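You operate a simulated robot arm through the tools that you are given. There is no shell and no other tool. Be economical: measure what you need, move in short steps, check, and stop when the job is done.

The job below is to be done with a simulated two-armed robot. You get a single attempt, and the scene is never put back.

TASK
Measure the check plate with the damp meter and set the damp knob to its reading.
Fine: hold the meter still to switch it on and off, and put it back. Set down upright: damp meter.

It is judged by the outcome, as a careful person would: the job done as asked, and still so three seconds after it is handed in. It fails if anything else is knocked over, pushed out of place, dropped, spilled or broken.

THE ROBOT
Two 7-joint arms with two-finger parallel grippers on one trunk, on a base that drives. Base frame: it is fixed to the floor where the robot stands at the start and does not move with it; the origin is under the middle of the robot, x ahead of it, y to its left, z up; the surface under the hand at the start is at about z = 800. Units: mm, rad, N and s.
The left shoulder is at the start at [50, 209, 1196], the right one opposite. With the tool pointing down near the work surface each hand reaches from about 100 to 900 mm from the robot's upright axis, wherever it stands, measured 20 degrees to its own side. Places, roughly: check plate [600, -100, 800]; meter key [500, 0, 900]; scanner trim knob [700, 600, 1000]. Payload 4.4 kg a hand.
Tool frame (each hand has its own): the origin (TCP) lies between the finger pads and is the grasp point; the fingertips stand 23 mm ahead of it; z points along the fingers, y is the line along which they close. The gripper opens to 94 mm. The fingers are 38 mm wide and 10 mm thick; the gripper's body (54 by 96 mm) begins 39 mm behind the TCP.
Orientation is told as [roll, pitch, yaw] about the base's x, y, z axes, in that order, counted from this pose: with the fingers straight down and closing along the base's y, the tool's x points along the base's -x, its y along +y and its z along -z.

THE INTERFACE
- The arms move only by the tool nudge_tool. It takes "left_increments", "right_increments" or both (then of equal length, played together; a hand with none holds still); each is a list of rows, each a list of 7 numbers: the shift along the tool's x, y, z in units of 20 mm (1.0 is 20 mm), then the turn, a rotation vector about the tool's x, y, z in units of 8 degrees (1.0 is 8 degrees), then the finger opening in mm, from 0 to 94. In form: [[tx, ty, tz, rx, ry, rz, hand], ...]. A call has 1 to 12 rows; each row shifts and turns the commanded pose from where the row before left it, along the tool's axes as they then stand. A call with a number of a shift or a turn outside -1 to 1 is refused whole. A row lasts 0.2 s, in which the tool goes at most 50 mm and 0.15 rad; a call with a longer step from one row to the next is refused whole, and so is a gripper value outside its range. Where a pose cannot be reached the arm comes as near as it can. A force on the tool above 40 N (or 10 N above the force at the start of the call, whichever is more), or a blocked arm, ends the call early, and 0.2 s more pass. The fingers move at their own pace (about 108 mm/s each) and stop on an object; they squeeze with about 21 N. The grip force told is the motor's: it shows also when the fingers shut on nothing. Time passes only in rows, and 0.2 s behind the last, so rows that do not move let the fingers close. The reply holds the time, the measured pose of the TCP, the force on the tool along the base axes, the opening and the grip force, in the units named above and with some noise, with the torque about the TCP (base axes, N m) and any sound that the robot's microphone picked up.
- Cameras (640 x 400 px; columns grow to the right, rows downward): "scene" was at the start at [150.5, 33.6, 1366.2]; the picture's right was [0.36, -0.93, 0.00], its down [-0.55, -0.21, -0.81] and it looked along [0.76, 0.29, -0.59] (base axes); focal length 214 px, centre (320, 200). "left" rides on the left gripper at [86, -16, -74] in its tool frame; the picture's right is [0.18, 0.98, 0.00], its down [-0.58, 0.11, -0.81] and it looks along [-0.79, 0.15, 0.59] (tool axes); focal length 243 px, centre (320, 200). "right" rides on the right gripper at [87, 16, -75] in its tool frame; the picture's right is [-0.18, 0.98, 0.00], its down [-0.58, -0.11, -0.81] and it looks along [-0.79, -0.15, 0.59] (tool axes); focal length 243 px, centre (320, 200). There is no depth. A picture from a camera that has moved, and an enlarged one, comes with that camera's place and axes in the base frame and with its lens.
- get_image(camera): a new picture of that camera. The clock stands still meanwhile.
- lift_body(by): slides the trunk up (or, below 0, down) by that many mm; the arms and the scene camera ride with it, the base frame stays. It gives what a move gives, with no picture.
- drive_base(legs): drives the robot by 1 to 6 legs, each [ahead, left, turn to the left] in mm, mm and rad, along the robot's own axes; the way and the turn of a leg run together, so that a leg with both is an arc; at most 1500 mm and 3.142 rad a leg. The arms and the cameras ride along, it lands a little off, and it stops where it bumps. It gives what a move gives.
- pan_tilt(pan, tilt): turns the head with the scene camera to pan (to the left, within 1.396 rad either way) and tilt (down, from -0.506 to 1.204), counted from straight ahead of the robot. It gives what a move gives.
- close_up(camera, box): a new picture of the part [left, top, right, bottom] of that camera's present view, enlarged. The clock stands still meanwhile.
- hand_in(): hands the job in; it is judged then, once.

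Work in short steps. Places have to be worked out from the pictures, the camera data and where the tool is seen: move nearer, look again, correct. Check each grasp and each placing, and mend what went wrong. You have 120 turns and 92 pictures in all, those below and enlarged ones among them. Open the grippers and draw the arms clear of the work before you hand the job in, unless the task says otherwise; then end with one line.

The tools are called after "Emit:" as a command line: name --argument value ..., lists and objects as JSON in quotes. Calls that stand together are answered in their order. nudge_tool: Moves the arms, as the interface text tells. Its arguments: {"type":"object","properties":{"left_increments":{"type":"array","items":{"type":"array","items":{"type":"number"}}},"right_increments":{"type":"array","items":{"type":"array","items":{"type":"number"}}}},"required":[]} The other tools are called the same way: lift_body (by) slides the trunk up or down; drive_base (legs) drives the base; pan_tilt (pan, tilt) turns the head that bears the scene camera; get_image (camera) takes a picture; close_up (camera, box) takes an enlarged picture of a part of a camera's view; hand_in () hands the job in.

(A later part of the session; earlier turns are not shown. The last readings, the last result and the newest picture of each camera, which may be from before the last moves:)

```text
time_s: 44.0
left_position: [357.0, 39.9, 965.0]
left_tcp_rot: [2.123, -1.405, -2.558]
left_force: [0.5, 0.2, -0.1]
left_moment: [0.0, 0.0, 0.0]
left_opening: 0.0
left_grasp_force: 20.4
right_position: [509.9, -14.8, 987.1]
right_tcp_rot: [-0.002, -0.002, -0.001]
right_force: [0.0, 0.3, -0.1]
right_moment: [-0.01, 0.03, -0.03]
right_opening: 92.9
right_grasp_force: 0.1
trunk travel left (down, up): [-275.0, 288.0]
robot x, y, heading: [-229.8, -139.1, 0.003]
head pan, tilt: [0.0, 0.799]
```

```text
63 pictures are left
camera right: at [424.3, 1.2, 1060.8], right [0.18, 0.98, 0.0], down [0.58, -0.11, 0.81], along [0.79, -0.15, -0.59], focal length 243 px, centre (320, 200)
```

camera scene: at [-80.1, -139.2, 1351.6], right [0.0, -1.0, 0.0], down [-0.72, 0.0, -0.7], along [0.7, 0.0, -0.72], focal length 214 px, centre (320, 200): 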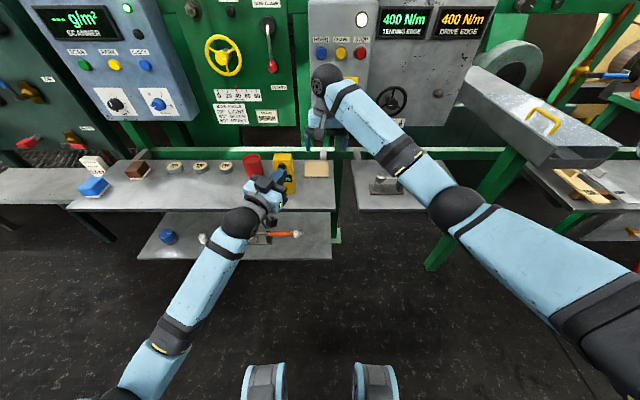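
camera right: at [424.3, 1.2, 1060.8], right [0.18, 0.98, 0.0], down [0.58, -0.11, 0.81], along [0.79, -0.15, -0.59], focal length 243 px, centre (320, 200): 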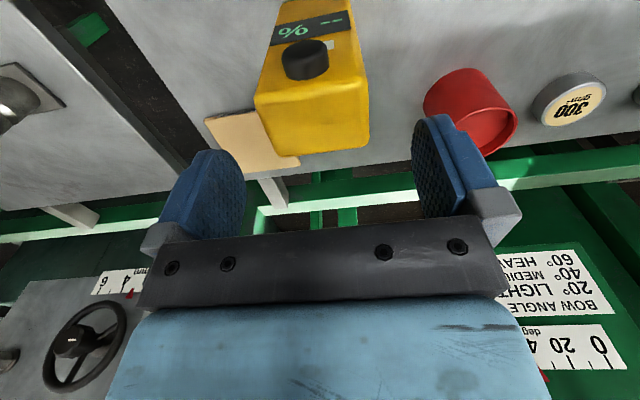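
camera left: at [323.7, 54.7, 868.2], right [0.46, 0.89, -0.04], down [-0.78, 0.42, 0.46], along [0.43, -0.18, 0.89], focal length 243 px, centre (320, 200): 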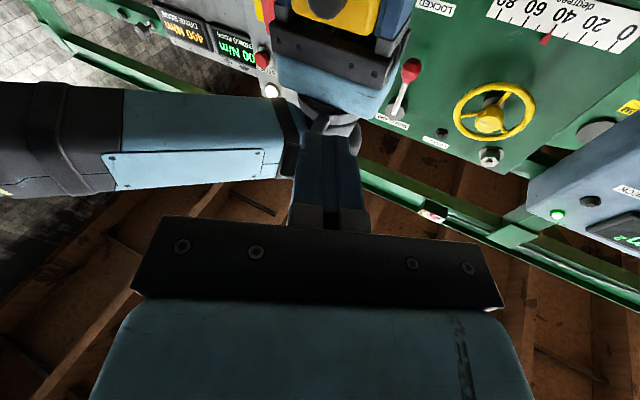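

Centre is about (507, −17). Small correction, go down and close.

Emit:
nudge_tool --right_increments '[[0.1, -0.1, 1, 0, 0, 0, 93], [0, 0, 1, 0, 0, 0, 93], [0, 0, 1, 0, 0, 0, 93], [0, 0, 0.4, 0, 0, 0, 93], [0, 0, 0, 0, 0, 0, 58], [0, 0, 0, 0, 0, 0, 50], [0, 0, 0, 0, 0, 0, 50]]'

```text
time_s: 45.6
left_position: [355.8, 40.0, 965.2]
left_tcp_rot: [2.122, -1.402, -2.558]
left_force: [0.3, -0.1, 0.4]
left_moment: [0.01, 0.0, -0.02]
left_opening: 0.0
left_grasp_force: 20.8
right_position: [508.7, -17.6, 919.4]
right_tcp_rot: [-0.001, 0.0, 0.001]
right_force: [-0.2, 1.6, 0.7]
right_moment: [0.04, 0.07, -0.02]
right_opening: 59.8
right_grasp_force: 20.6
trunk travel left (down, up): [-275.0, 288.0]
robot x, y, heading: [-231.9, -139.8, 0.004]
head pan, tilt: [0.0, 0.799]
```

Held again. Left hand goes down then over to the pre-press point (400, −13, 923).

Emit:
nudge_tool --left_increments '[[0.71, 0, 0, 0, 0, 0, 0], [0.71, 0, 0, 0, 0, 0, 0], [0.71, 0, 0, 0, 0, 0, 0], [0, -0.44, 0.73, 0, 0, 0, 0], [0, -0.44, 0.73, 0, 0, 0, 0], [0, -0.44, 0.73, 0, 0, 0, 0], [0, -0.44, 0.73, 0, 0, 0, 0]]'

Emit:
get_image --camera "right"

```text
time_s: 47.2
left_position: [400.2, -13.7, 924.0]
left_tcp_rot: [2.12, -1.403, -2.554]
left_force: [-0.6, -0.2, 0.3]
left_moment: [0.0, 0.01, -0.02]
left_opening: 0.0
left_grasp_force: 20.9
right_position: [509.1, -17.8, 919.3]
right_tcp_rot: [0.001, 0.0, -0.001]
right_force: [-1.1, -0.9, 0.1]
right_moment: [-0.09, 0.06, -0.01]
right_opening: 59.9
right_grasp_force: 21.1
trunk travel left (down, up): [-275.0, 288.0]
robot x, y, heading: [-232.9, -141.6, 0.003]
head pan, tilt: [0.0, 0.799]
```

```text
62 pictures are left
camera right: at [422.3, -1.6, 993.5], right [0.18, 0.98, 0.0], down [0.58, -0.11, 0.81], along [0.79, -0.15, -0.59], focal length 243 px, centre (320, 200)
```

right: 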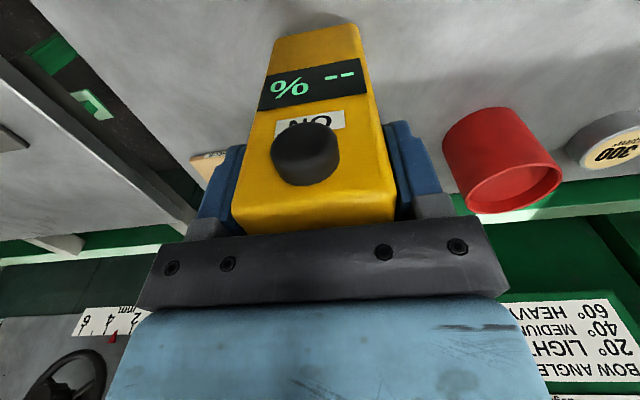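

Unblocked and on the spot. Advance 32 mm in +x to see the fingertip near the key.

Emit:
nudge_tool --left_increments '[[0.109, 0.331, 0.72, 0, 0, 0, 0], [0.109, 0.331, 0.72, 0, 0, 0, 0]]'

Emit:
get_image --camera "right"

Emit:
get_image --camera "left"

```text
time_s: 47.8
left_position: [432.8, -13.2, 924.1]
left_tcp_rot: [2.123, -1.403, -2.559]
left_force: [-0.5, 0.1, 0.4]
left_moment: [-0.01, 0.0, -0.01]
left_opening: 0.0
left_grasp_force: 20.7
right_position: [507.7, -18.2, 918.8]
right_tcp_rot: [-0.001, 0.0, -0.001]
right_force: [-0.5, 0.8, -0.1]
right_moment: [0.01, 0.04, 0.02]
right_opening: 60.1
right_grasp_force: 20.8
trunk travel left (down, up): [-275.0, 288.0]
robot x, y, heading: [-230.5, -140.9, 0.004]
head pan, tilt: [0.0, 0.799]
```

```text
61 pictures are left
camera right: at [422.4, -1.5, 993.5], right [0.18, 0.98, 0.0], down [0.58, -0.11, 0.81], along [0.79, -0.15, -0.59], focal length 243 px, centre (320, 200)
```

right: 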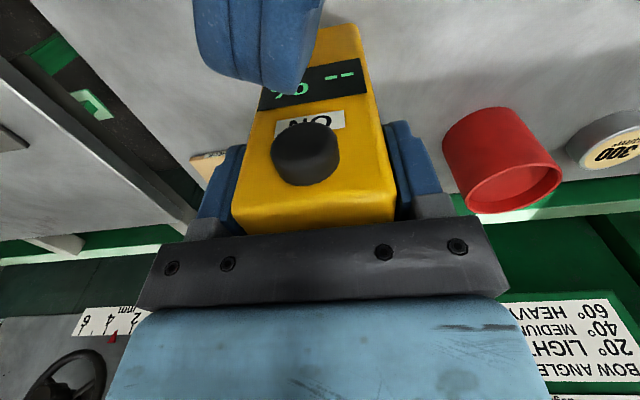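

```text
60 pictures are left
camera left: at [371.0, 9.8, 827.7], right [0.43, 0.9, -0.04], down [-0.76, 0.39, 0.52], along [0.48, -0.19, 0.85], focal length 243 px, centre (320, 200)
```

left: 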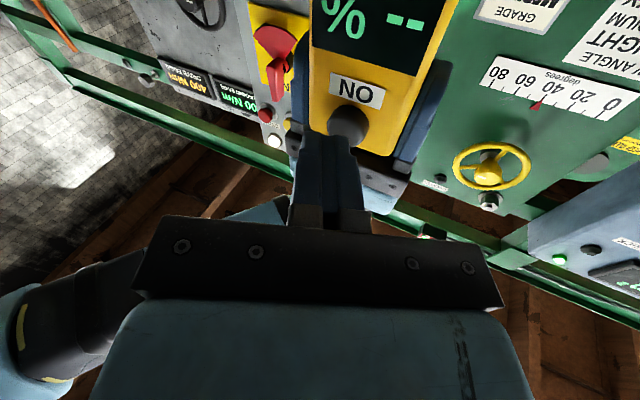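

Fingertip is lined up with the key about 15 mm away. Advance gently in +x.

Emit:
nudge_tool --left_increments '[[0.034, 0.104, 0.225, 0, 0, 0, 0], [0.034, 0.104, 0.225, 0, 0, 0, 0], [0.02, 0.062, 0.135, 0, 0, 0, 0], [0.02, 0.062, 0.135, 0, 0, 0, 0]]'

Emit:
get_image --camera "right"

```text
time_s: 48.8
left_position: [448.3, -14.6, 924.5]
left_tcp_rot: [2.123, -1.402, -2.557]
left_force: [0.9, 0.2, 0.3]
left_moment: [-0.01, 0.03, 0.0]
left_opening: 0.1
left_grasp_force: 21.1
right_position: [508.5, -17.3, 920.9]
right_tcp_rot: [-0.001, -0.001, 0.0]
right_force: [0.7, 0.3, 0.0]
right_moment: [0.05, -0.05, -0.03]
right_opening: 59.9
right_grasp_force: 21.1
trunk travel left (down, up): [-275.0, 288.0]
robot x, y, heading: [-228.5, -141.3, 0.0]
head pan, tilt: [0.0, 0.799]
```

```text
59 pictures are left
camera right: at [422.4, -1.4, 993.5], right [0.18, 0.98, 0.0], down [0.58, -0.11, 0.81], along [0.79, -0.15, -0.59], focal length 243 px, centre (320, 200)
```

right: 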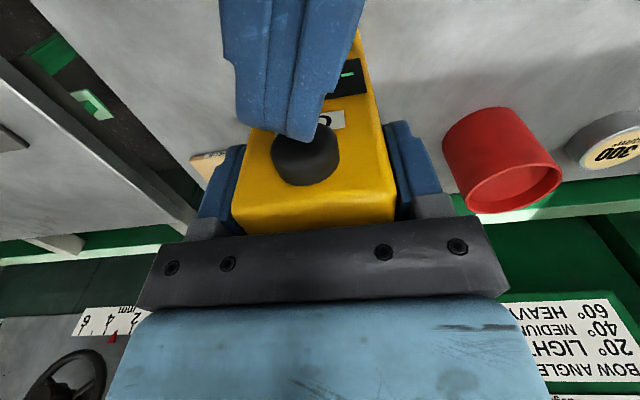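

Almost touching. Press in small 2 mm steps.

Emit:
nudge_tool --left_increments '[[0.014, 0.041, 0.09, 0, 0, 0, 0], [0.014, 0.041, 0.09, 0, 0, 0, 0], [0.014, 0.041, 0.09, 0, 0, 0, 0]]'

Emit:
close_up --camera "right" --box '[210, 0, 410, 200]'

```text
time_s: 49.6
left_position: [453.8, -13.6, 922.8]
left_tcp_rot: [2.125, -1.403, -2.559]
left_force: [-2.6, 0.8, -0.3]
left_moment: [0.02, 0.03, 0.01]
left_opening: 0.0
left_grasp_force: 20.7
right_position: [507.9, -18.1, 919.4]
right_tcp_rot: [0.0, 0.0, -0.001]
right_force: [2.3, -0.8, -0.6]
right_moment: [0.11, 0.05, 0.03]
right_opening: 59.7
right_grasp_force: 21.3
trunk travel left (down, up): [-275.0, 288.0]
robot x, y, heading: [-227.9, -142.1, -0.003]
head pan, tilt: [0.0, 0.799]
heard: click
```

```text
2.00 times, centred on (310, 100) of right
camera zoom: at [422.4, -1.4, 993.5], right [0.18, 0.98, 0.0], down [0.58, -0.11, 0.81], along [0.79, -0.15, -0.59], focal length 485 px, centre (340, 400)
```

zoom: 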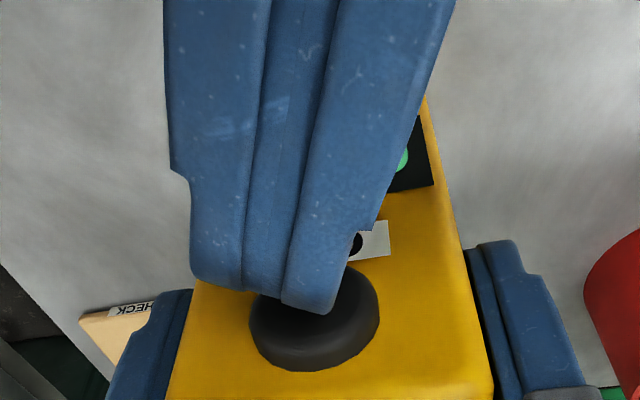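

A click: contact at ~2.5 N and the display changed. Withdraw the finger and read it.

Emit:
nudge_tool --left_increments '[[-0.054, -0.166, -0.36, 0, 0, 0, 0], [-0.109, -0.331, -0.72, 0, 0, 0, 0], [-0.109, -0.331, -0.72, 0, 0, 0, 0], [-0.109, -0.331, -0.72, 0, 0, 0, 0]]'

Emit:
get_image --camera "right"

```text
time_s: 50.6
left_position: [398.2, -13.5, 922.5]
left_tcp_rot: [2.123, -1.404, -2.559]
left_force: [-0.5, 0.0, 1.2]
left_moment: [0.0, 0.03, -0.02]
left_opening: 0.0
left_grasp_force: 21.0
right_position: [507.9, -17.7, 919.9]
right_tcp_rot: [-0.001, 0.0, 0.0]
right_force: [-0.9, -0.4, 0.7]
right_moment: [0.08, 0.07, 0.02]
right_opening: 59.8
right_grasp_force: 20.9
trunk travel left (down, up): [-275.0, 288.0]
robot x, y, heading: [-233.5, -139.7, 0.004]
head pan, tilt: [0.0, 0.799]
```

```text
57 pictures are left
camera right: at [422.1, -1.4, 993.6], right [0.18, 0.98, 0.0], down [0.58, -0.11, 0.81], along [0.79, -0.15, -0.59], focal length 243 px, centre (320, 200)
```

right: 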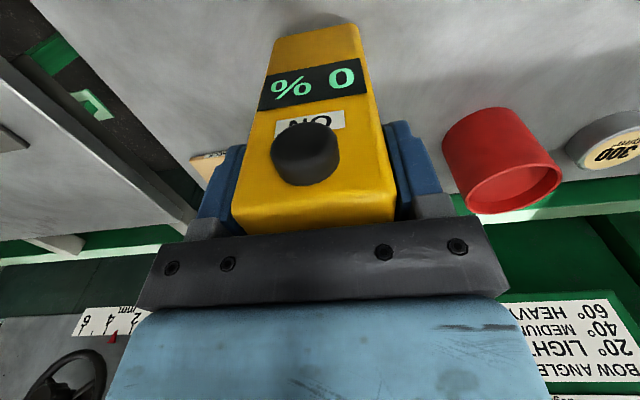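

The meter is on, "0 %". Lift it 40 mm and carry it over the plate at about (622, −123).

Emit:
nudge_tool --right_increments '[[0, 0, -1, 0, 0, 0, 50], [0, 0, -1, 0, 0, 0, 50], [-0.95, -0.88, 0, 0, 0, 0, 50], [-0.95, -0.88, 0, 0, 0, 0, 50], [-0.95, -0.88, 0, 0, 0, 0, 50], [-0.95, -0.88, 0, 0, 0, 0, 50], [-0.95, -0.88, 0, 0, 0, 0, 50], [-0.95, -0.88, 0, 0, 0, 0, 50]]'

Emit:
get_image --camera "right"

Emit:
get_image --camera "scene"

```text
time_s: 52.4
left_position: [397.9, -13.5, 921.6]
left_tcp_rot: [2.12, -1.404, -2.553]
left_force: [-0.4, 0.9, 0.1]
left_moment: [-0.03, -0.02, 0.02]
left_opening: 0.2
left_grasp_force: 20.7
right_position: [580.3, -124.2, 961.8]
right_tcp_rot: [0.001, 0.002, 0.0]
right_force: [0.6, 0.3, -3.5]
right_moment: [0.01, -0.01, -0.01]
right_opening: 60.0
right_grasp_force: 20.9
right hand out of reach, approached as far as the arm can: row 5, 6, 7, 8
trunk travel left (down, up): [-275.0, 288.0]
robot x, y, heading: [-232.2, -138.4, 0.003]
head pan, tilt: [0.0, 0.799]
```

```text
56 pictures are left
camera right: at [494.2, -107.4, 1035.6], right [0.18, 0.98, 0.0], down [0.58, -0.11, 0.8], along [0.79, -0.15, -0.59], focal length 243 px, centre (320, 200)
```

right: 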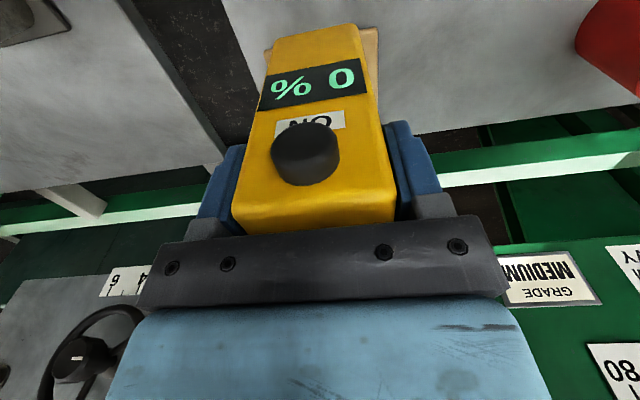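

```text
55 pictures are left
camera scene: at [-79.7, -139.5, 1351.5], right [0.0, -1.0, 0.0], down [-0.72, 0.0, -0.7], along [0.7, 0.0, -0.72], focal length 214 px, centre (320, 200)
```

scene: 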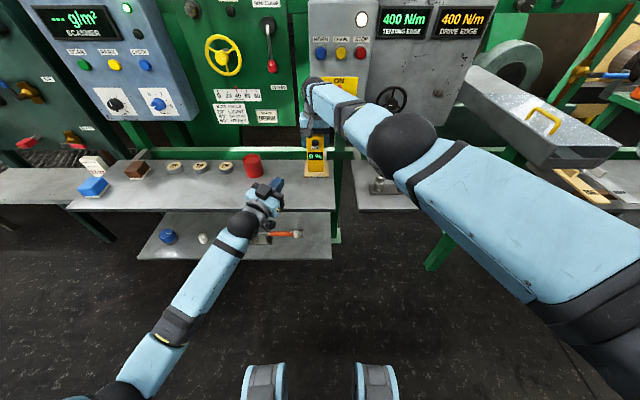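

The plate is ~45 mm beyond reach. Raise the left hand a bit and drive 60 mm ahead with the meter held 40 mm up.

Emit:
nudge_tool --left_increments '[[-1, 0, -0.5, 0, 0, 0, 0], [-1, 0, -0.5, 0, 0, 0, 0], [-1, 0, -0.5, 0, 0, 0, 0]]'

Emit:
drive_base --legs '[[60, 0, 0]]'

Emit:
get_image --camera "right"

Emit:
get_image --camera "scene"

```text
time_s: 53.2
left_position: [363.4, -6.5, 980.1]
left_tcp_rot: [2.122, -1.403, -2.554]
left_force: [-0.7, -0.1, 0.4]
left_moment: [-0.01, 0.0, -0.01]
left_opening: 0.0
left_grasp_force: 21.1
right_position: [580.3, -123.1, 961.6]
right_tcp_rot: [-0.003, 0.0, 0.001]
right_force: [-0.1, 0.1, -3.5]
right_moment: [0.04, 0.0, 0.02]
right_opening: 59.8
right_grasp_force: 21.1
trunk travel left (down, up): [-275.0, 288.0]
robot x, y, heading: [-227.7, -140.9, 0.002]
head pan, tilt: [0.0, 0.799]
```

```text
time_s: 54.2
left_position: [423.2, -6.3, 979.5]
left_tcp_rot: [2.116, -1.404, -2.552]
left_force: [0.5, -0.7, 0.5]
left_moment: [-0.03, 0.01, -0.01]
left_opening: 0.0
left_grasp_force: 20.9
right_position: [640.6, -122.6, 961.1]
right_tcp_rot: [-0.001, 0.003, 0.001]
right_force: [0.9, -1.0, -4.0]
right_moment: [0.01, -0.02, 0.02]
right_opening: 60.1
right_grasp_force: 21.2
trunk travel left (down, up): [-275.0, 288.0]
robot x, y, heading: [-170.6, -139.8, 0.004]
head pan, tilt: [0.0, 0.799]
```

```text
54 pictures are left
camera right: at [554.4, -106.6, 1034.9], right [0.18, 0.98, 0.0], down [0.58, -0.11, 0.8], along [0.79, -0.15, -0.59], focal length 243 px, centre (320, 200)
```

right: 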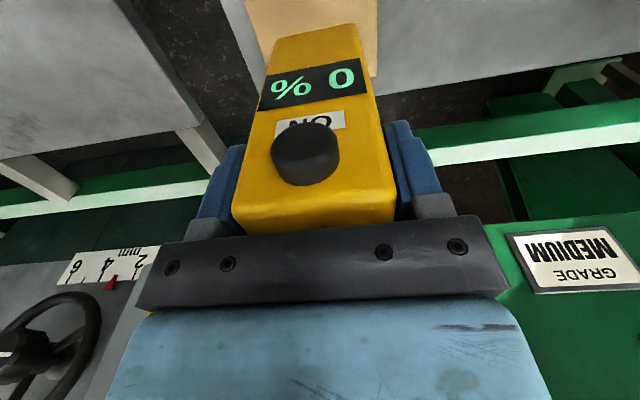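

```text
53 pictures are left
camera scene: at [-19.1, -138.7, 1351.4], right [0.0, -1.0, 0.0], down [-0.72, 0.0, -0.7], along [0.7, 0.0, -0.72], focal length 214 px, centre (320, 200)
```

scene: 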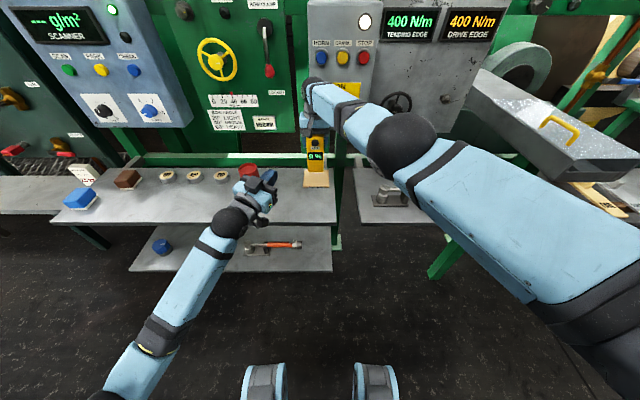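

Plate spans x 573–675, y −173…−76. Move back to x≈624 and lower toward it, slowly at the end.

Emit:
nudge_tool --right_increments '[[0.83, -0.08, 0, 0, 0, 0, 50], [0, 0, 0.6, 0, 0, 0, 50], [0, 0, 0.5, 0, 0, 0, 50], [0, 0, 0.2, 0, 0, 0, 50], [0, 0, 0, 0, 0, 0, 50]]'

Emit:
get_image --camera "right"

```text
time_s: 55.4
left_position: [422.0, -5.4, 979.1]
left_tcp_rot: [2.122, -1.405, -2.556]
left_force: [0.1, -0.4, -0.1]
left_moment: [0.02, -0.01, 0.0]
left_opening: 0.1
left_grasp_force: 20.4
right_position: [635.8, -119.9, 933.0]
right_tcp_rot: [-0.001, 0.002, -0.001]
right_force: [-0.5, 0.4, -2.6]
right_moment: [0.03, -0.01, -0.02]
right_opening: 60.0
right_grasp_force: 21.3
right hand out of reach, approached as far as the arm can: row 1
trunk travel left (down, up): [-275.0, 288.0]
robot x, y, heading: [-169.1, -141.5, 0.0]
head pan, tilt: [0.0, 0.799]
```

```text
52 pictures are left
camera right: at [549.0, -103.3, 1008.0], right [0.18, 0.98, 0.0], down [0.58, -0.11, 0.81], along [0.79, -0.15, -0.59], focal length 243 px, centre (320, 200)
```

right: 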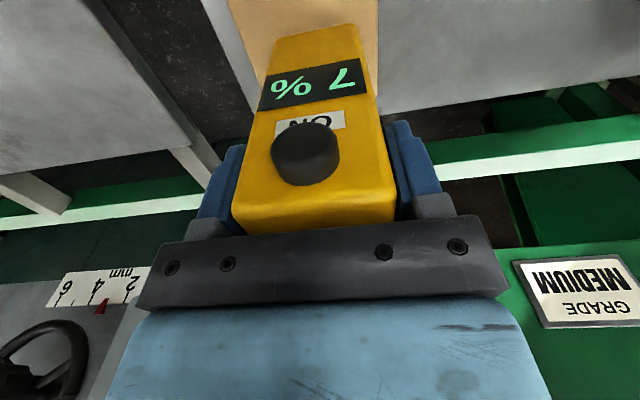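

It already shows a digit. Lower a touch more to full contact and read it enlarged.

Emit:
nudge_tool --right_increments '[[0.3, -0.1, 0.1, 0, 0, 0, 50], [0, 0, 0.1, 0, 0, 0, 50], [0, 0, 0, 0, 0, 0, 50], [0, 0, 0, 0, 0, 0, 50], [0, 0, 0, 0, 0, 0, 50]]'

Emit:
close_up --camera "right" --box '[230, 20, 410, 130]'

```text
time_s: 56.6
left_position: [423.4, -6.0, 980.1]
left_tcp_rot: [2.118, -1.403, -2.554]
left_force: [-0.6, 0.5, -0.1]
left_moment: [0.02, 0.03, 0.01]
left_opening: 0.3
left_grasp_force: 21.1
right_position: [630.9, -121.4, 929.7]
right_tcp_rot: [-0.003, 0.002, 0.0]
right_force: [-0.3, 0.2, -2.5]
right_moment: [0.01, -0.01, 0.0]
right_opening: 59.8
right_grasp_force: 21.0
trunk travel left (down, up): [-275.0, 288.0]
robot x, y, heading: [-169.2, -143.1, -0.002]
head pan, tilt: [0.0, 0.799]
```

```text
3.56 times, centred on (320, 75) of right
camera zoom: at [545.5, -105.0, 1004.1], right [0.18, 0.98, 0.0], down [0.58, -0.11, 0.81], along [0.79, -0.15, -0.59], focal length 863 px, centre (320, 644)
```

zoom: 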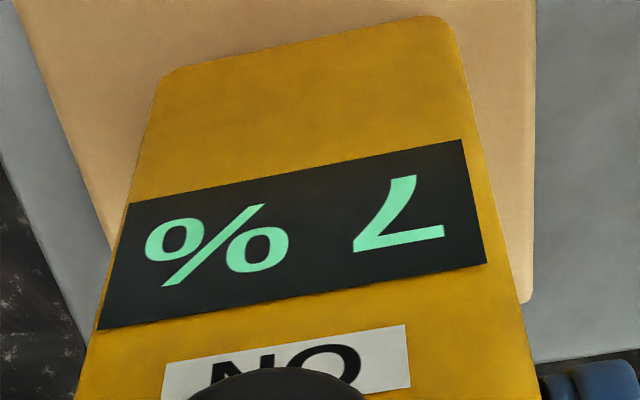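

It reads 7 %. Confirm with firmer contact: lower 3 mm more and read again.

Emit:
nudge_tool --right_increments '[[0, 0, 0.1, 0, 0, 0, 50], [0, 0, 0.1, 0, 0, 0, 50], [0, 0, 0.0, 0, 0, 0, 50], [0, 0, 0, 0, 0, 0, 50], [0, 0, 0, 0, 0, 0, 50]]'

Emit:
close_up --camera "right" --box '[230, 20, 410, 130]'

```text
time_s: 57.8
left_position: [422.8, -6.6, 980.0]
left_tcp_rot: [2.125, -1.404, -2.559]
left_force: [-0.5, -0.1, -0.1]
left_moment: [-0.05, -0.02, -0.02]
left_opening: 0.2
left_grasp_force: 21.1
right_position: [630.2, -121.3, 928.2]
right_tcp_rot: [0.001, 0.0, 0.001]
right_force: [1.9, -1.1, 6.4]
right_moment: [0.16, -0.2, -0.02]
right_opening: 59.9
right_grasp_force: 21.2
trunk travel left (down, up): [-275.0, 288.0]
robot x, y, heading: [-171.8, -136.4, -0.003]
head pan, tilt: [0.0, 0.799]
```

```text
3.56 times, centred on (320, 75) of right
camera zoom: at [544.9, -104.7, 1001.6], right [0.18, 0.98, 0.0], down [0.58, -0.11, 0.81], along [0.79, -0.15, -0.59], focal length 863 px, centre (320, 644)
```

zoom: 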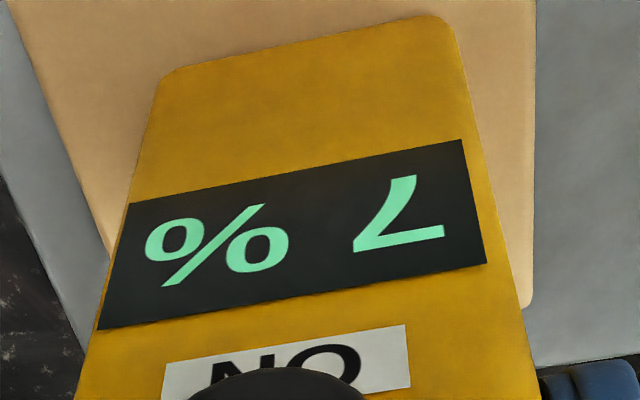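

Firm contact, still 7 %. Lift the meter 30 mm and drive back 60 mm before returning it.

Emit:
nudge_tool --right_increments '[[0, 0, -0.5, 0, 0, 0, 50], [0.2, 0, -1, 0, 0, 0, 50]]'

Emit:
drive_base --legs '[[-60, 0, 0]]'

```text
time_s: 58.4
left_position: [423.0, -6.0, 979.5]
left_tcp_rot: [2.12, -1.402, -2.556]
left_force: [0.7, 0.0, 0.0]
left_moment: [0.0, 0.01, 0.01]
left_opening: 0.0
left_grasp_force: 21.1
right_position: [628.2, -120.7, 956.1]
right_tcp_rot: [-0.003, 0.003, -0.001]
right_force: [-0.9, -0.3, -2.9]
right_moment: [-0.04, -0.02, -0.02]
right_opening: 60.0
right_grasp_force: 20.4
trunk travel left (down, up): [-275.0, 288.0]
robot x, y, heading: [-169.7, -140.0, 0.002]
head pan, tilt: [0.0, 0.799]
```

```text
time_s: 59.3
left_position: [362.9, -6.2, 979.1]
left_tcp_rot: [2.124, -1.402, -2.561]
left_force: [0.3, -0.1, 0.1]
left_moment: [0.04, -0.02, 0.0]
left_opening: 0.0
left_grasp_force: 20.4
right_position: [567.9, -121.6, 957.2]
right_tcp_rot: [0.0, 0.001, 0.0]
right_force: [-0.6, -0.2, -2.6]
right_moment: [-0.01, 0.01, -0.01]
right_opening: 60.1
right_grasp_force: 21.2
trunk travel left (down, up): [-275.0, 288.0]
robot x, y, heading: [-228.8, -140.6, -0.003]
head pan, tilt: [0.0, 0.799]
```

Carry the meter back over its original spot and lower to ~2 mm above the table.

Emit:
nudge_tool --right_increments '[[0.5, 0.865, 0, 0, 0, 0, 50], [0.5, 0.865, 0, 0, 0, 0, 50], [0.5, 0.865, 0, 0, 0, 0, 50], [0.5, 0.865, 0, 0, 0, 0, 50], [0.5, 0.865, 0, 0, 0, 0, 50], [0.5, 0.865, 0, 0, 0, 0, 50], [0, 0, 0.8, 0, 0, 0, 50], [0, 0, 0.6, 0, 0, 0, 50], [0, 0, 0.2, 0, 0, 0, 50], [0, 0, 0, 0, 0, 0, 50]]'

```text
time_s: 61.5
left_position: [364.8, -6.0, 980.1]
left_tcp_rot: [2.122, -1.404, -2.557]
left_force: [-0.3, 0.3, 0.6]
left_moment: [0.02, 0.0, -0.02]
left_opening: 0.0
left_grasp_force: 20.7
right_position: [508.4, -18.3, 924.8]
right_tcp_rot: [-0.002, 0.002, 0.0]
right_force: [0.5, -0.4, -3.9]
right_moment: [0.0, 0.0, -0.03]
right_opening: 59.7
right_grasp_force: 21.1
trunk travel left (down, up): [-275.0, 288.0]
robot x, y, heading: [-229.2, -141.4, -0.0]
head pan, tilt: [0.0, 0.799]
```

Lower in 1.5 mm steps to contact, then bring the left hand back to the pre-press point.

Emit:
nudge_tool --right_increments '[[0, 0, 0.1, 0, 0, 0, 50], [0, 0, 0.08, 0, 0, 0, 50], [0, 0, 0.07, 0, 0, 0, 50], [0, 0, 0.05, 0, 0, 0, 50], [0, 0, 0, 0, 0, 0, 50]]'

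Emit:
nudge_tool --left_increments '[[0.94, 0, 0.4, 0, 0, 0, 0], [0.94, 0, 0.4, 0, 0, 0, 0], [0.94, 0, 0.4, 0, 0, 0, 0], [0, 0, 0, 0, 0, 0, 0]]'

```text
time_s: 62.7
left_position: [361.9, -6.5, 979.4]
left_tcp_rot: [2.125, -1.403, -2.558]
left_force: [-0.1, 0.2, 0.2]
left_moment: [0.01, 0.0, -0.02]
left_opening: 0.0
left_grasp_force: 20.9
right_position: [507.2, -15.7, 921.1]
right_tcp_rot: [0.0, 0.001, 0.0]
right_force: [1.0, 0.0, 4.6]
right_moment: [0.29, -0.1, -0.06]
right_opening: 60.0
right_grasp_force: 20.1
trunk travel left (down, up): [-275.0, 288.0]
robot x, y, heading: [-229.9, -142.5, 0.0]
head pan, tilt: [0.0, 0.799]
```

```text
time_s: 63.7
left_position: [392.1, -11.0, 925.5]
left_tcp_rot: [2.125, -1.402, -2.56]
left_force: [0.0, 0.7, -0.4]
left_moment: [0.01, -0.03, -0.03]
left_opening: 0.0
left_grasp_force: 21.0
right_position: [507.5, -17.9, 920.6]
right_tcp_rot: [0.0, 0.0, 0.001]
right_force: [4.7, 1.8, 10.1]
right_moment: [0.3, -0.31, -0.02]
right_opening: 59.9
right_grasp_force: 20.9
trunk travel left (down, up): [-275.0, 288.0]
robot x, y, heading: [-230.2, -137.9, 0.003]
head pan, tilt: [0.0, 0.799]
```

The meter stands on the table in its place. Press the key again to switch it off.

Emit:
nudge_tool --left_increments '[[0.109, 0.29, 0.72, 0, 0, 0, 0], [0.109, 0.29, 0.72, 0, 0, 0, 0], [0.109, 0.29, 0.72, 0, 0, 0, 0], [0.034, 0.104, 0.225, 0, 0, 0, 0], [0, 0, 0, 0, 0, 0, 0]]'

Emit:
nudge_tool --left_increments '[[0.014, 0.041, 0.09, 0, 0, 0, 0], [0.014, 0.041, 0.09, 0, 0, 0, 0], [0.014, 0.041, 0.09, 0, 0, 0, 0], [0.014, 0.041, 0.09, 0, 0, 0, 0]]'

```text
time_s: 64.9
left_position: [443.4, -14.0, 927.9]
left_tcp_rot: [2.126, -1.401, -2.562]
left_force: [0.9, 0.0, -0.4]
left_moment: [0.0, 0.0, 0.0]
left_opening: 0.1
left_grasp_force: 21.3
right_position: [507.7, -18.2, 919.2]
right_tcp_rot: [-0.001, 0.0, 0.0]
right_force: [2.6, 1.1, 12.2]
right_moment: [0.24, -0.25, 0.0]
right_opening: 59.7
right_grasp_force: 21.1
trunk travel left (down, up): [-275.0, 288.0]
robot x, y, heading: [-231.7, -140.6, 0.002]
head pan, tilt: [0.0, 0.799]
```

```text
time_s: 65.9
left_position: [452.5, -13.0, 926.8]
left_tcp_rot: [2.122, -1.403, -2.558]
left_force: [-1.5, 1.2, -1.4]
left_moment: [0.01, 0.0, 0.02]
left_opening: 0.0
left_grasp_force: 21.4
right_position: [507.2, -17.9, 919.6]
right_tcp_rot: [-0.001, -0.001, -0.001]
right_force: [4.4, 0.9, 12.7]
right_moment: [0.27, -0.1, -0.01]
right_opening: 60.2
right_grasp_force: 21.4
trunk travel left (down, up): [-275.0, 288.0]
robot x, y, heading: [-228.2, -140.8, -0.0]
head pan, tilt: [0.0, 0.799]
heard: click
```

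Click heard. Withdraw and check the display.

Emit:
nudge_tool --left_increments '[[-0.054, -0.166, -0.36, 0, 0, 0, 0], [-0.109, -0.331, -0.72, 0, 0, 0, 0], [-0.109, -0.331, -0.72, 0, 0, 0, 0], [-0.109, -0.331, -0.72, 0, 0, 0, 0], [-0.109, -0.331, -0.72, 0, 0, 0, 0]]'

Emit:
get_image --camera "right"

```text
time_s: 67.1
left_position: [378.8, -12.4, 926.8]
left_tcp_rot: [2.126, -1.401, -2.56]
left_force: [-0.1, 0.5, 0.4]
left_moment: [-0.01, 0.01, 0.02]
left_opening: 0.5
left_grasp_force: 20.8
right_position: [506.6, -18.7, 921.3]
right_tcp_rot: [-0.001, 0.0, 0.0]
right_force: [2.0, 1.9, 12.6]
right_moment: [0.25, -0.18, -0.01]
right_opening: 59.8
right_grasp_force: 20.8
trunk travel left (down, up): [-275.0, 288.0]
robot x, y, heading: [-232.0, -142.4, 0.003]
head pan, tilt: [0.0, 0.799]
```

```text
49 pictures are left
camera right: at [420.9, -1.5, 993.6], right [0.18, 0.98, 0.0], down [0.58, -0.11, 0.81], along [0.79, -0.15, -0.59], focal length 243 px, centre (320, 200)
```

right: 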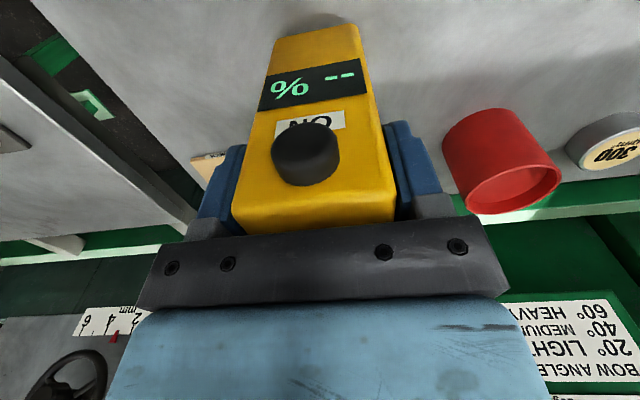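

The meter is off ("-- %") and upright. Relieve the pressure, open the right hand and rise straight up; left hand backs off too.

Emit:
nudge_tool --right_increments '[[0, 0, -0.08, 0, 0, 0, 50], [0, 0, 0, 0, 0, 0, 66], [0, 0, 0, 0, 0, 0, 93], [0, 0, 0, 0, 0, 0, 93], [0, 0, -1, 0, 0, 0, 93], [0, 0, -1, 0, 0, 0, 93], [0, 0, -1, 0, 0, 0, 93], [0, 0, -1, 0, 0, 0, 93], [0, 0, -1, 0, 0, 0, 93], [0, 0, -1, 0, 0, 0, 93], [0, 0, -1, 0, 0, 0, 93]]'

Emit:
get_image --camera "right"

Emit:
get_image --camera "scene"

```text
time_s: 69.5
left_position: [380.5, -13.0, 925.7]
left_tcp_rot: [2.124, -1.403, -2.559]
left_force: [0.8, 0.0, 0.2]
left_moment: [-0.02, -0.01, -0.02]
left_opening: 0.0
left_grasp_force: 20.3
right_position: [507.4, -18.2, 1059.8]
right_tcp_rot: [0.0, 0.002, -0.001]
right_force: [0.1, 0.0, 0.0]
right_moment: [-0.05, -0.01, -0.04]
right_opening: 93.1
right_grasp_force: 0.0
trunk travel left (down, up): [-275.0, 288.0]
robot x, y, heading: [-228.9, -140.4, 0.0]
head pan, tilt: [0.0, 0.799]
```

```text
48 pictures are left
camera right: at [421.5, -1.5, 1134.3], right [0.18, 0.98, 0.0], down [0.58, -0.11, 0.81], along [0.79, -0.15, -0.59], focal length 243 px, centre (320, 200)
```

right: 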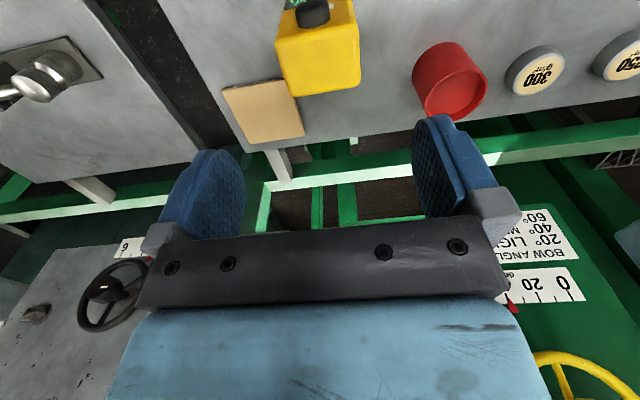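

```text
47 pictures are left
camera scene: at [-80.6, -138.9, 1351.6], right [0.0, -1.0, 0.0], down [-0.72, 0.0, -0.7], along [0.7, 0.0, -0.72], focal length 214 px, centre (320, 200)
```

scene: 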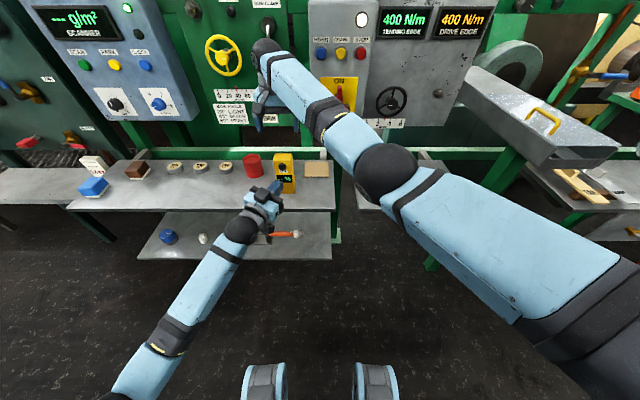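

The meter is back in place. Next the knob: triangulated at about (735, 454, 1018). I raise the left hand and retract the right before driving.

Emit:
nudge_tool --left_increments '[[-0.87, 0.71, -0.36, 0, 0, 0, 0], [-0.87, 0.71, -0.36, 0, 0, 0, 0], [-0.87, 0.71, -0.36, 0, 0, 0, 0], [-0.87, 0.71, -0.36, 0, 0, 0, 0], [-0.87, 0.71, -0.36, 0, 0, 0, 0], [-0.87, 0.71, -0.36, 0, 0, 0, 0], [-0.87, 0.71, -0.36, 0, 0, 0, 0]]'

Emit:
nudge_tool --right_increments '[[1, -0.7, -0.4, 0, 0, 0, 93], [1, -0.7, -0.4, 0, 0, 0, 93], [1, -0.7, -0.4, 0, 0, 0, 93], [1, -0.7, -0.4, 0, 0, 0, 93], [1, -0.7, -0.4, 0, 0, 0, 93], [1, -0.7, -0.4, 0, 0, 0, 93], [1, -0.7, -0.4, 0, 0, 0, 93], [1, -0.7, -0.4, 0, 0, 0, 93], [1, -0.7, -0.4, 0, 0, 0, 93], [1, -0.7, -0.4, 0, 0, 0, 93]]'

Emit:
drive_base --legs '[[0, 390, 0], [150, 0, 0]]'

Emit:
pan_tilt --pan 0.2 --tilt 0.5

Emit:
get_image --camera "scene"

```text
time_s: 71.1
left_position: [358.6, 86.7, 1055.0]
left_tcp_rot: [2.124, -1.403, -2.559]
left_force: [0.8, 0.4, -0.2]
left_moment: [-0.01, 0.01, -0.02]
left_opening: 0.0
left_grasp_force: 20.2
right_position: [507.2, -17.1, 1059.6]
right_tcp_rot: [-0.001, 0.002, 0.0]
right_force: [0.2, -0.3, 0.3]
right_moment: [0.01, 0.02, 0.04]
right_opening: 92.9
right_grasp_force: 0.0
trunk travel left (down, up): [-275.0, 288.0]
robot x, y, heading: [-231.9, -141.2, 0.001]
head pan, tilt: [0.0, 0.799]
```

```text
time_s: 73.3
left_position: [359.8, 86.3, 1055.2]
left_tcp_rot: [2.123, -1.403, -2.557]
left_force: [-0.2, -0.5, 0.7]
left_moment: [-0.04, 0.03, 0.01]
left_opening: 0.3
left_grasp_force: 20.6
right_position: [307.8, -158.0, 1141.5]
right_tcp_rot: [0.0, 0.002, 0.001]
right_force: [-0.2, 0.0, 0.3]
right_moment: [0.0, -0.02, -0.03]
right_opening: 93.0
right_grasp_force: 0.0
trunk travel left (down, up): [-275.0, 288.0]
robot x, y, heading: [-228.3, -141.1, 0.005]
head pan, tilt: [0.0, 0.799]
```

```text
time_s: 78.3
left_position: [506.6, 479.1, 1055.6]
left_tcp_rot: [2.12, -1.405, -2.551]
left_force: [0.1, -0.5, -0.3]
left_moment: [0.0, -0.03, -0.04]
left_opening: 0.0
left_grasp_force: 21.6
right_position: [456.6, 235.8, 1139.6]
right_tcp_rot: [-0.002, 0.003, 0.002]
right_force: [0.1, 0.0, -0.8]
right_moment: [0.02, 0.05, -0.02]
right_opening: 93.1
right_grasp_force: 0.1
trunk travel left (down, up): [-275.0, 288.0]
robot x, y, heading: [-82.6, 248.7, -0.0]
head pan, tilt: [0.0, 0.799]
```

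```text
time_s: 79.1
left_position: [505.1, 478.9, 1056.3]
left_tcp_rot: [2.123, -1.403, -2.556]
left_force: [0.0, 0.3, 0.0]
left_moment: [-0.01, 0.0, -0.04]
left_opening: 0.1
left_grasp_force: 21.4
right_position: [454.4, 235.3, 1140.6]
right_tcp_rot: [-0.002, 0.001, 0.004]
right_force: [-0.1, -0.3, 0.6]
right_moment: [0.02, 0.02, 0.03]
right_opening: 93.0
right_grasp_force: 0.0
trunk travel left (down, up): [-275.0, 288.0]
robot x, y, heading: [-85.4, 250.7, 0.007]
head pan, tilt: [0.201, 0.499]
```

```text
46 pictures are left
camera scene: at [75.6, 271.4, 1377.5], right [0.2, -0.98, 0.0], down [-0.47, -0.1, -0.88], along [0.86, 0.18, -0.48], focal length 214 px, centre (320, 200)
```

scene: 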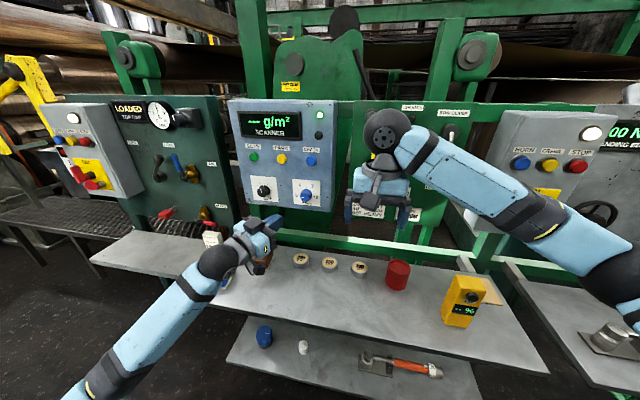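

Zoom in on the damp knob.

Emit:
close_up --camera "scene" --box '[280, 165, 340, 215]'

Emit:
close_up --camera "scene" --box '[215, 90, 355, 220]'

```text
8.00 times, centred on (310, 190) of scene
camera zoom: at [75.6, 271.4, 1377.5], right [0.2, -0.98, 0.0], down [-0.47, -0.1, -0.88], along [0.86, 0.18, -0.48], focal length 1716 px, centre (400, 280)
```

zoom: 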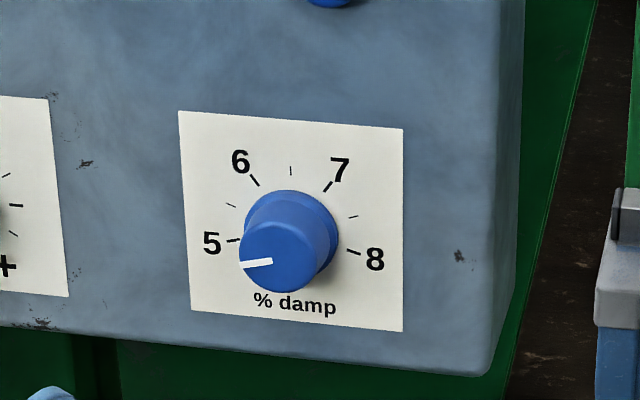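

```text
3.08 times, centred on (285, 155) of scene
camera zoom: at [75.6, 271.4, 1377.5], right [0.2, -0.98, 0.0], down [-0.47, -0.1, -0.88], along [0.86, 0.18, -0.48], focal length 660 px, centre (428, 338)
```

zoom: 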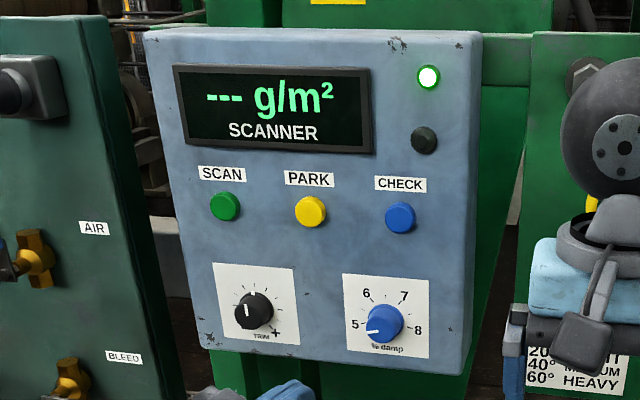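

The scale is 60° per unit: 7 at 60°, 5 at 180°; the pointer is at about 190°, so it needs about +130° clockwise. The plate is vertical at x≈726, knob axis at about (y 451, z 1034), tip x≈702. I straighten the left hand to point along +x and pre-roll it by −65°.

Emit:
nudge_tool --left_increments '[[0, 0, 0, -0.774, 0.2105, -0.218, 30], [0, 0, 0, -0.774, 0.2105, -0.218, 60], [0, 0, 0, -0.774, 0.2105, -0.218, 60], [0, 0, 0, -0.774, 0.2105, -0.218, 60]]'

Emit:
nudge_tool --left_increments '[[0, 0, 0, 0, 0, -0.903, 60], [0, 0, 0, 0, 0, -0.903, 60], [0, 0, 0, 0, 0, -0.903, 60], [0, 0, 0, 0, 0, -0.903, 60], [0, 0, 0, 0, 0, -0.903, 60], [0, 0, 0, 0, 0, -0.903, 60], [0, 0, 0, 0, 0, -0.903, 60], [0, 0, 0, 0, 0, -0.903, 60], [0, 0, 0, 0, 0, -0.903, 60]]'

Emit:
get_image --camera "left"

```text
time_s: 80.1
left_position: [505.7, 479.2, 1056.5]
left_tcp_rot: [0.035, -1.569, -0.031]
left_force: [0.1, 1.0, -0.5]
left_moment: [0.02, 0.0, -0.01]
left_opening: 59.9
left_grasp_force: 0.0
right_position: [455.6, 234.9, 1140.2]
right_tcp_rot: [0.001, 0.0, 0.004]
right_force: [-0.6, 1.1, 0.8]
right_moment: [-0.02, -0.01, -0.03]
right_opening: 92.9
right_grasp_force: 0.1
trunk travel left (down, up): [-275.0, 288.0]
robot x, y, heading: [-84.6, 256.0, 0.003]
head pan, tilt: [0.201, 0.499]
```

```text
time_s: 81.1
left_position: [509.4, 521.1, 1047.8]
left_tcp_rot: [-1.604, -1.277, 1.63]
left_force: [0.1, 0.1, -0.6]
left_moment: [0.01, 0.02, 0.0]
left_opening: 60.1
left_grasp_force: 0.1
right_position: [456.3, 235.0, 1135.6]
right_tcp_rot: [-0.002, 0.005, 0.003]
right_force: [-0.3, -0.1, -0.6]
right_moment: [0.02, 0.02, -0.01]
right_opening: 92.8
right_grasp_force: 0.0
trunk travel left (down, up): [-275.0, 288.0]
robot x, y, heading: [-82.8, 251.0, 0.006]
head pan, tilt: [0.201, 0.499]
stopped in row 4 (left hand): the arm was blocked; the commanded pose is now the measured one
```

```text
43 pictures are left
camera left: at [436.2, 475.8, 968.0], right [-0.02, 0.89, -0.46], down [-0.82, 0.25, 0.52], along [0.57, 0.39, 0.72], focal length 243 px, centre (320, 200)
```

left: 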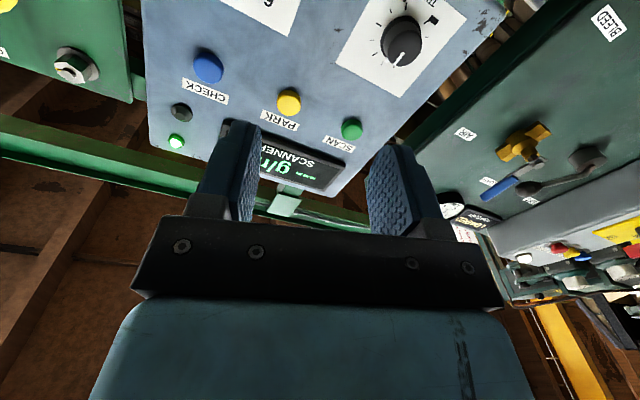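

Negative roll is blocked at about −20°. I return to zero roll and go to the pre-grasp point (640, 451, 1034); then test the positive roll range there.

Emit:
nudge_tool --left_increments '[[0, 0, 0, 0.1, 0, 0.9, 60], [0, 0, 0, 0.1, 0, 0.9, 60], [0, 0, 0, 0, 0, 0.3, 60], [0.1, -0.5, 0.936, 0, 0, 0, 60], [0.1, -0.5, 0.936, 0, 0, 0, 60], [0.1, -0.5, 0.936, 0, 0, 0, 60], [0.1, -0.5, 0.936, 0, 0, 0, 60], [0.1, -0.5, 0.936, 0, 0, 0, 60], [0.1, -0.5, 0.936, 0, 0, 0, 60], [0.1, -0.5, 0.936, 0, 0, 0, 60]]'

Emit:
get_image --camera "left"

```text
time_s: 83.3
left_position: [639.8, 449.6, 1040.9]
left_tcp_rot: [-2.8, -1.555, 2.802]
left_force: [0.4, 0.8, -1.1]
left_moment: [-0.02, -0.02, 0.0]
left_opening: 60.0
left_grasp_force: 0.1
right_position: [455.9, 234.8, 1139.3]
right_tcp_rot: [-0.001, 0.003, 0.003]
right_force: [-0.4, 0.3, 0.5]
right_moment: [-0.04, 0.02, 0.03]
right_opening: 93.0
right_grasp_force: 0.1
trunk travel left (down, up): [-275.0, 288.0]
robot x, y, heading: [-81.1, 251.8, 0.006]
head pan, tilt: [0.201, 0.499]
```

```text
42 pictures are left
camera left: at [567.6, 431.2, 952.0], right [0.0, 0.98, -0.19], down [-0.82, 0.11, 0.57], along [0.58, 0.15, 0.8], focal length 243 px, centre (320, 200)
```

left: 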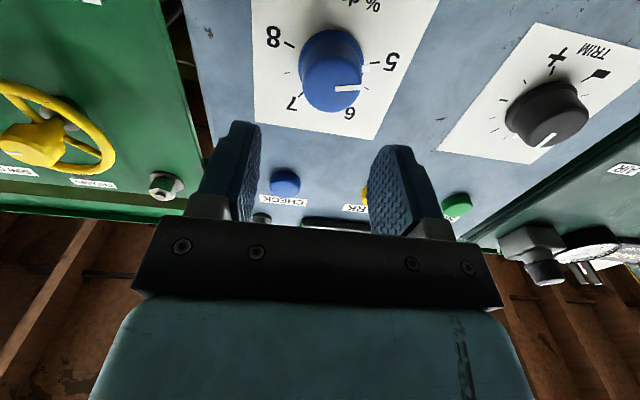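

The knob tip triangulates to about (708, 452, 1031). First I test the positive roll range here in the free air.

Emit:
nudge_tool --left_increments '[[0.45, 0.1, 0, 0, 0, 1, 60], [0, 0, 0, 0, 0, 1, 60], [0, 0, 0, 0, 0, 1, 60], [0, 0, 0, 0, 0, 1, 60], [0, 0, 0, 0, 0, 1, 60], [0, 0, 0, 0, 0, 1, 60], [0, 0, 0, 0, 0, 1, 60], [0, 0, 0, 0, 0, 1, 60], [0, 0, 0, 0, 0, 1, 60], [0, 0, 0, 0, 0, 1, 60], [0, 0, 0, 0, 0, 1, 60], [0, 0, 0, 0, 0, 1, 60]]'

Emit:
get_image --camera "left"

```text
time_s: 85.9
left_position: [640.0, 450.8, 1032.8]
left_tcp_rot: [1.585, 0.103, -1.567]
left_force: [-1.0, 0.6, 0.0]
left_moment: [0.01, -0.03, 0.01]
left_opening: 60.0
left_grasp_force: 0.1
right_position: [455.3, 235.7, 1139.5]
right_tcp_rot: [-0.003, 0.004, 0.003]
right_force: [0.5, 0.4, 0.0]
right_moment: [-0.01, -0.02, -0.01]
right_opening: 93.4
right_grasp_force: 0.1
trunk travel left (down, up): [-275.0, 288.0]
robot x, y, heading: [-83.4, 252.5, 0.005]
head pan, tilt: [0.201, 0.499]
```

```text
41 pictures are left
camera left: at [565.1, 537.6, 1022.0], right [-0.01, 0.08, 1.0], down [-0.81, -0.59, 0.04], along [0.59, -0.8, 0.07], focal length 243 px, centre (320, 200)
```

left: 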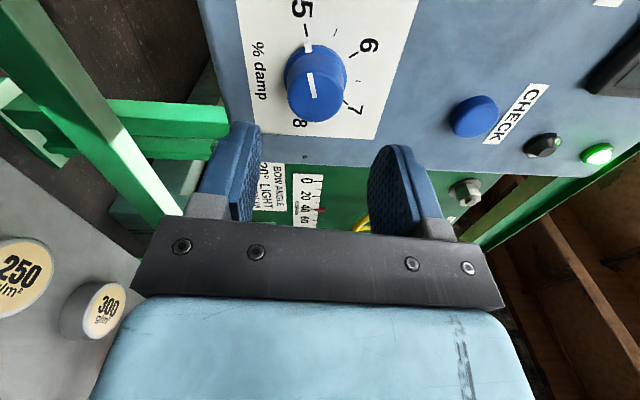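

The roll went to +96° freely. Test 36° more, so the whole turn fits in one grasp.

Emit:
nudge_tool --left_increments '[[0, 0, 0, 0, 0, 1, 60], [0, 0, 0, 0, 0, 1, 60], [0, 0, 0, 0, 0, 1, 60], [0, 0, 0, 0, 0, 1, 60], [0, 0, 0, 0, 0, 0.5, 60]]'

```text
time_s: 87.1
left_position: [639.5, 452.5, 1032.1]
left_tcp_rot: [1.591, 0.734, -1.554]
left_force: [-0.4, -0.1, 0.9]
left_moment: [0.03, 0.0, 0.03]
left_opening: 60.1
left_grasp_force: 0.0
right_position: [456.6, 234.7, 1141.1]
right_tcp_rot: [-0.003, 0.001, 0.005]
right_force: [-0.4, -0.5, -0.2]
right_moment: [0.02, -0.02, 0.0]
right_opening: 93.0
right_grasp_force: 0.0
trunk travel left (down, up): [-275.0, 288.0]
robot x, y, heading: [-79.1, 253.4, 0.008]
head pan, tilt: [0.201, 0.499]
```

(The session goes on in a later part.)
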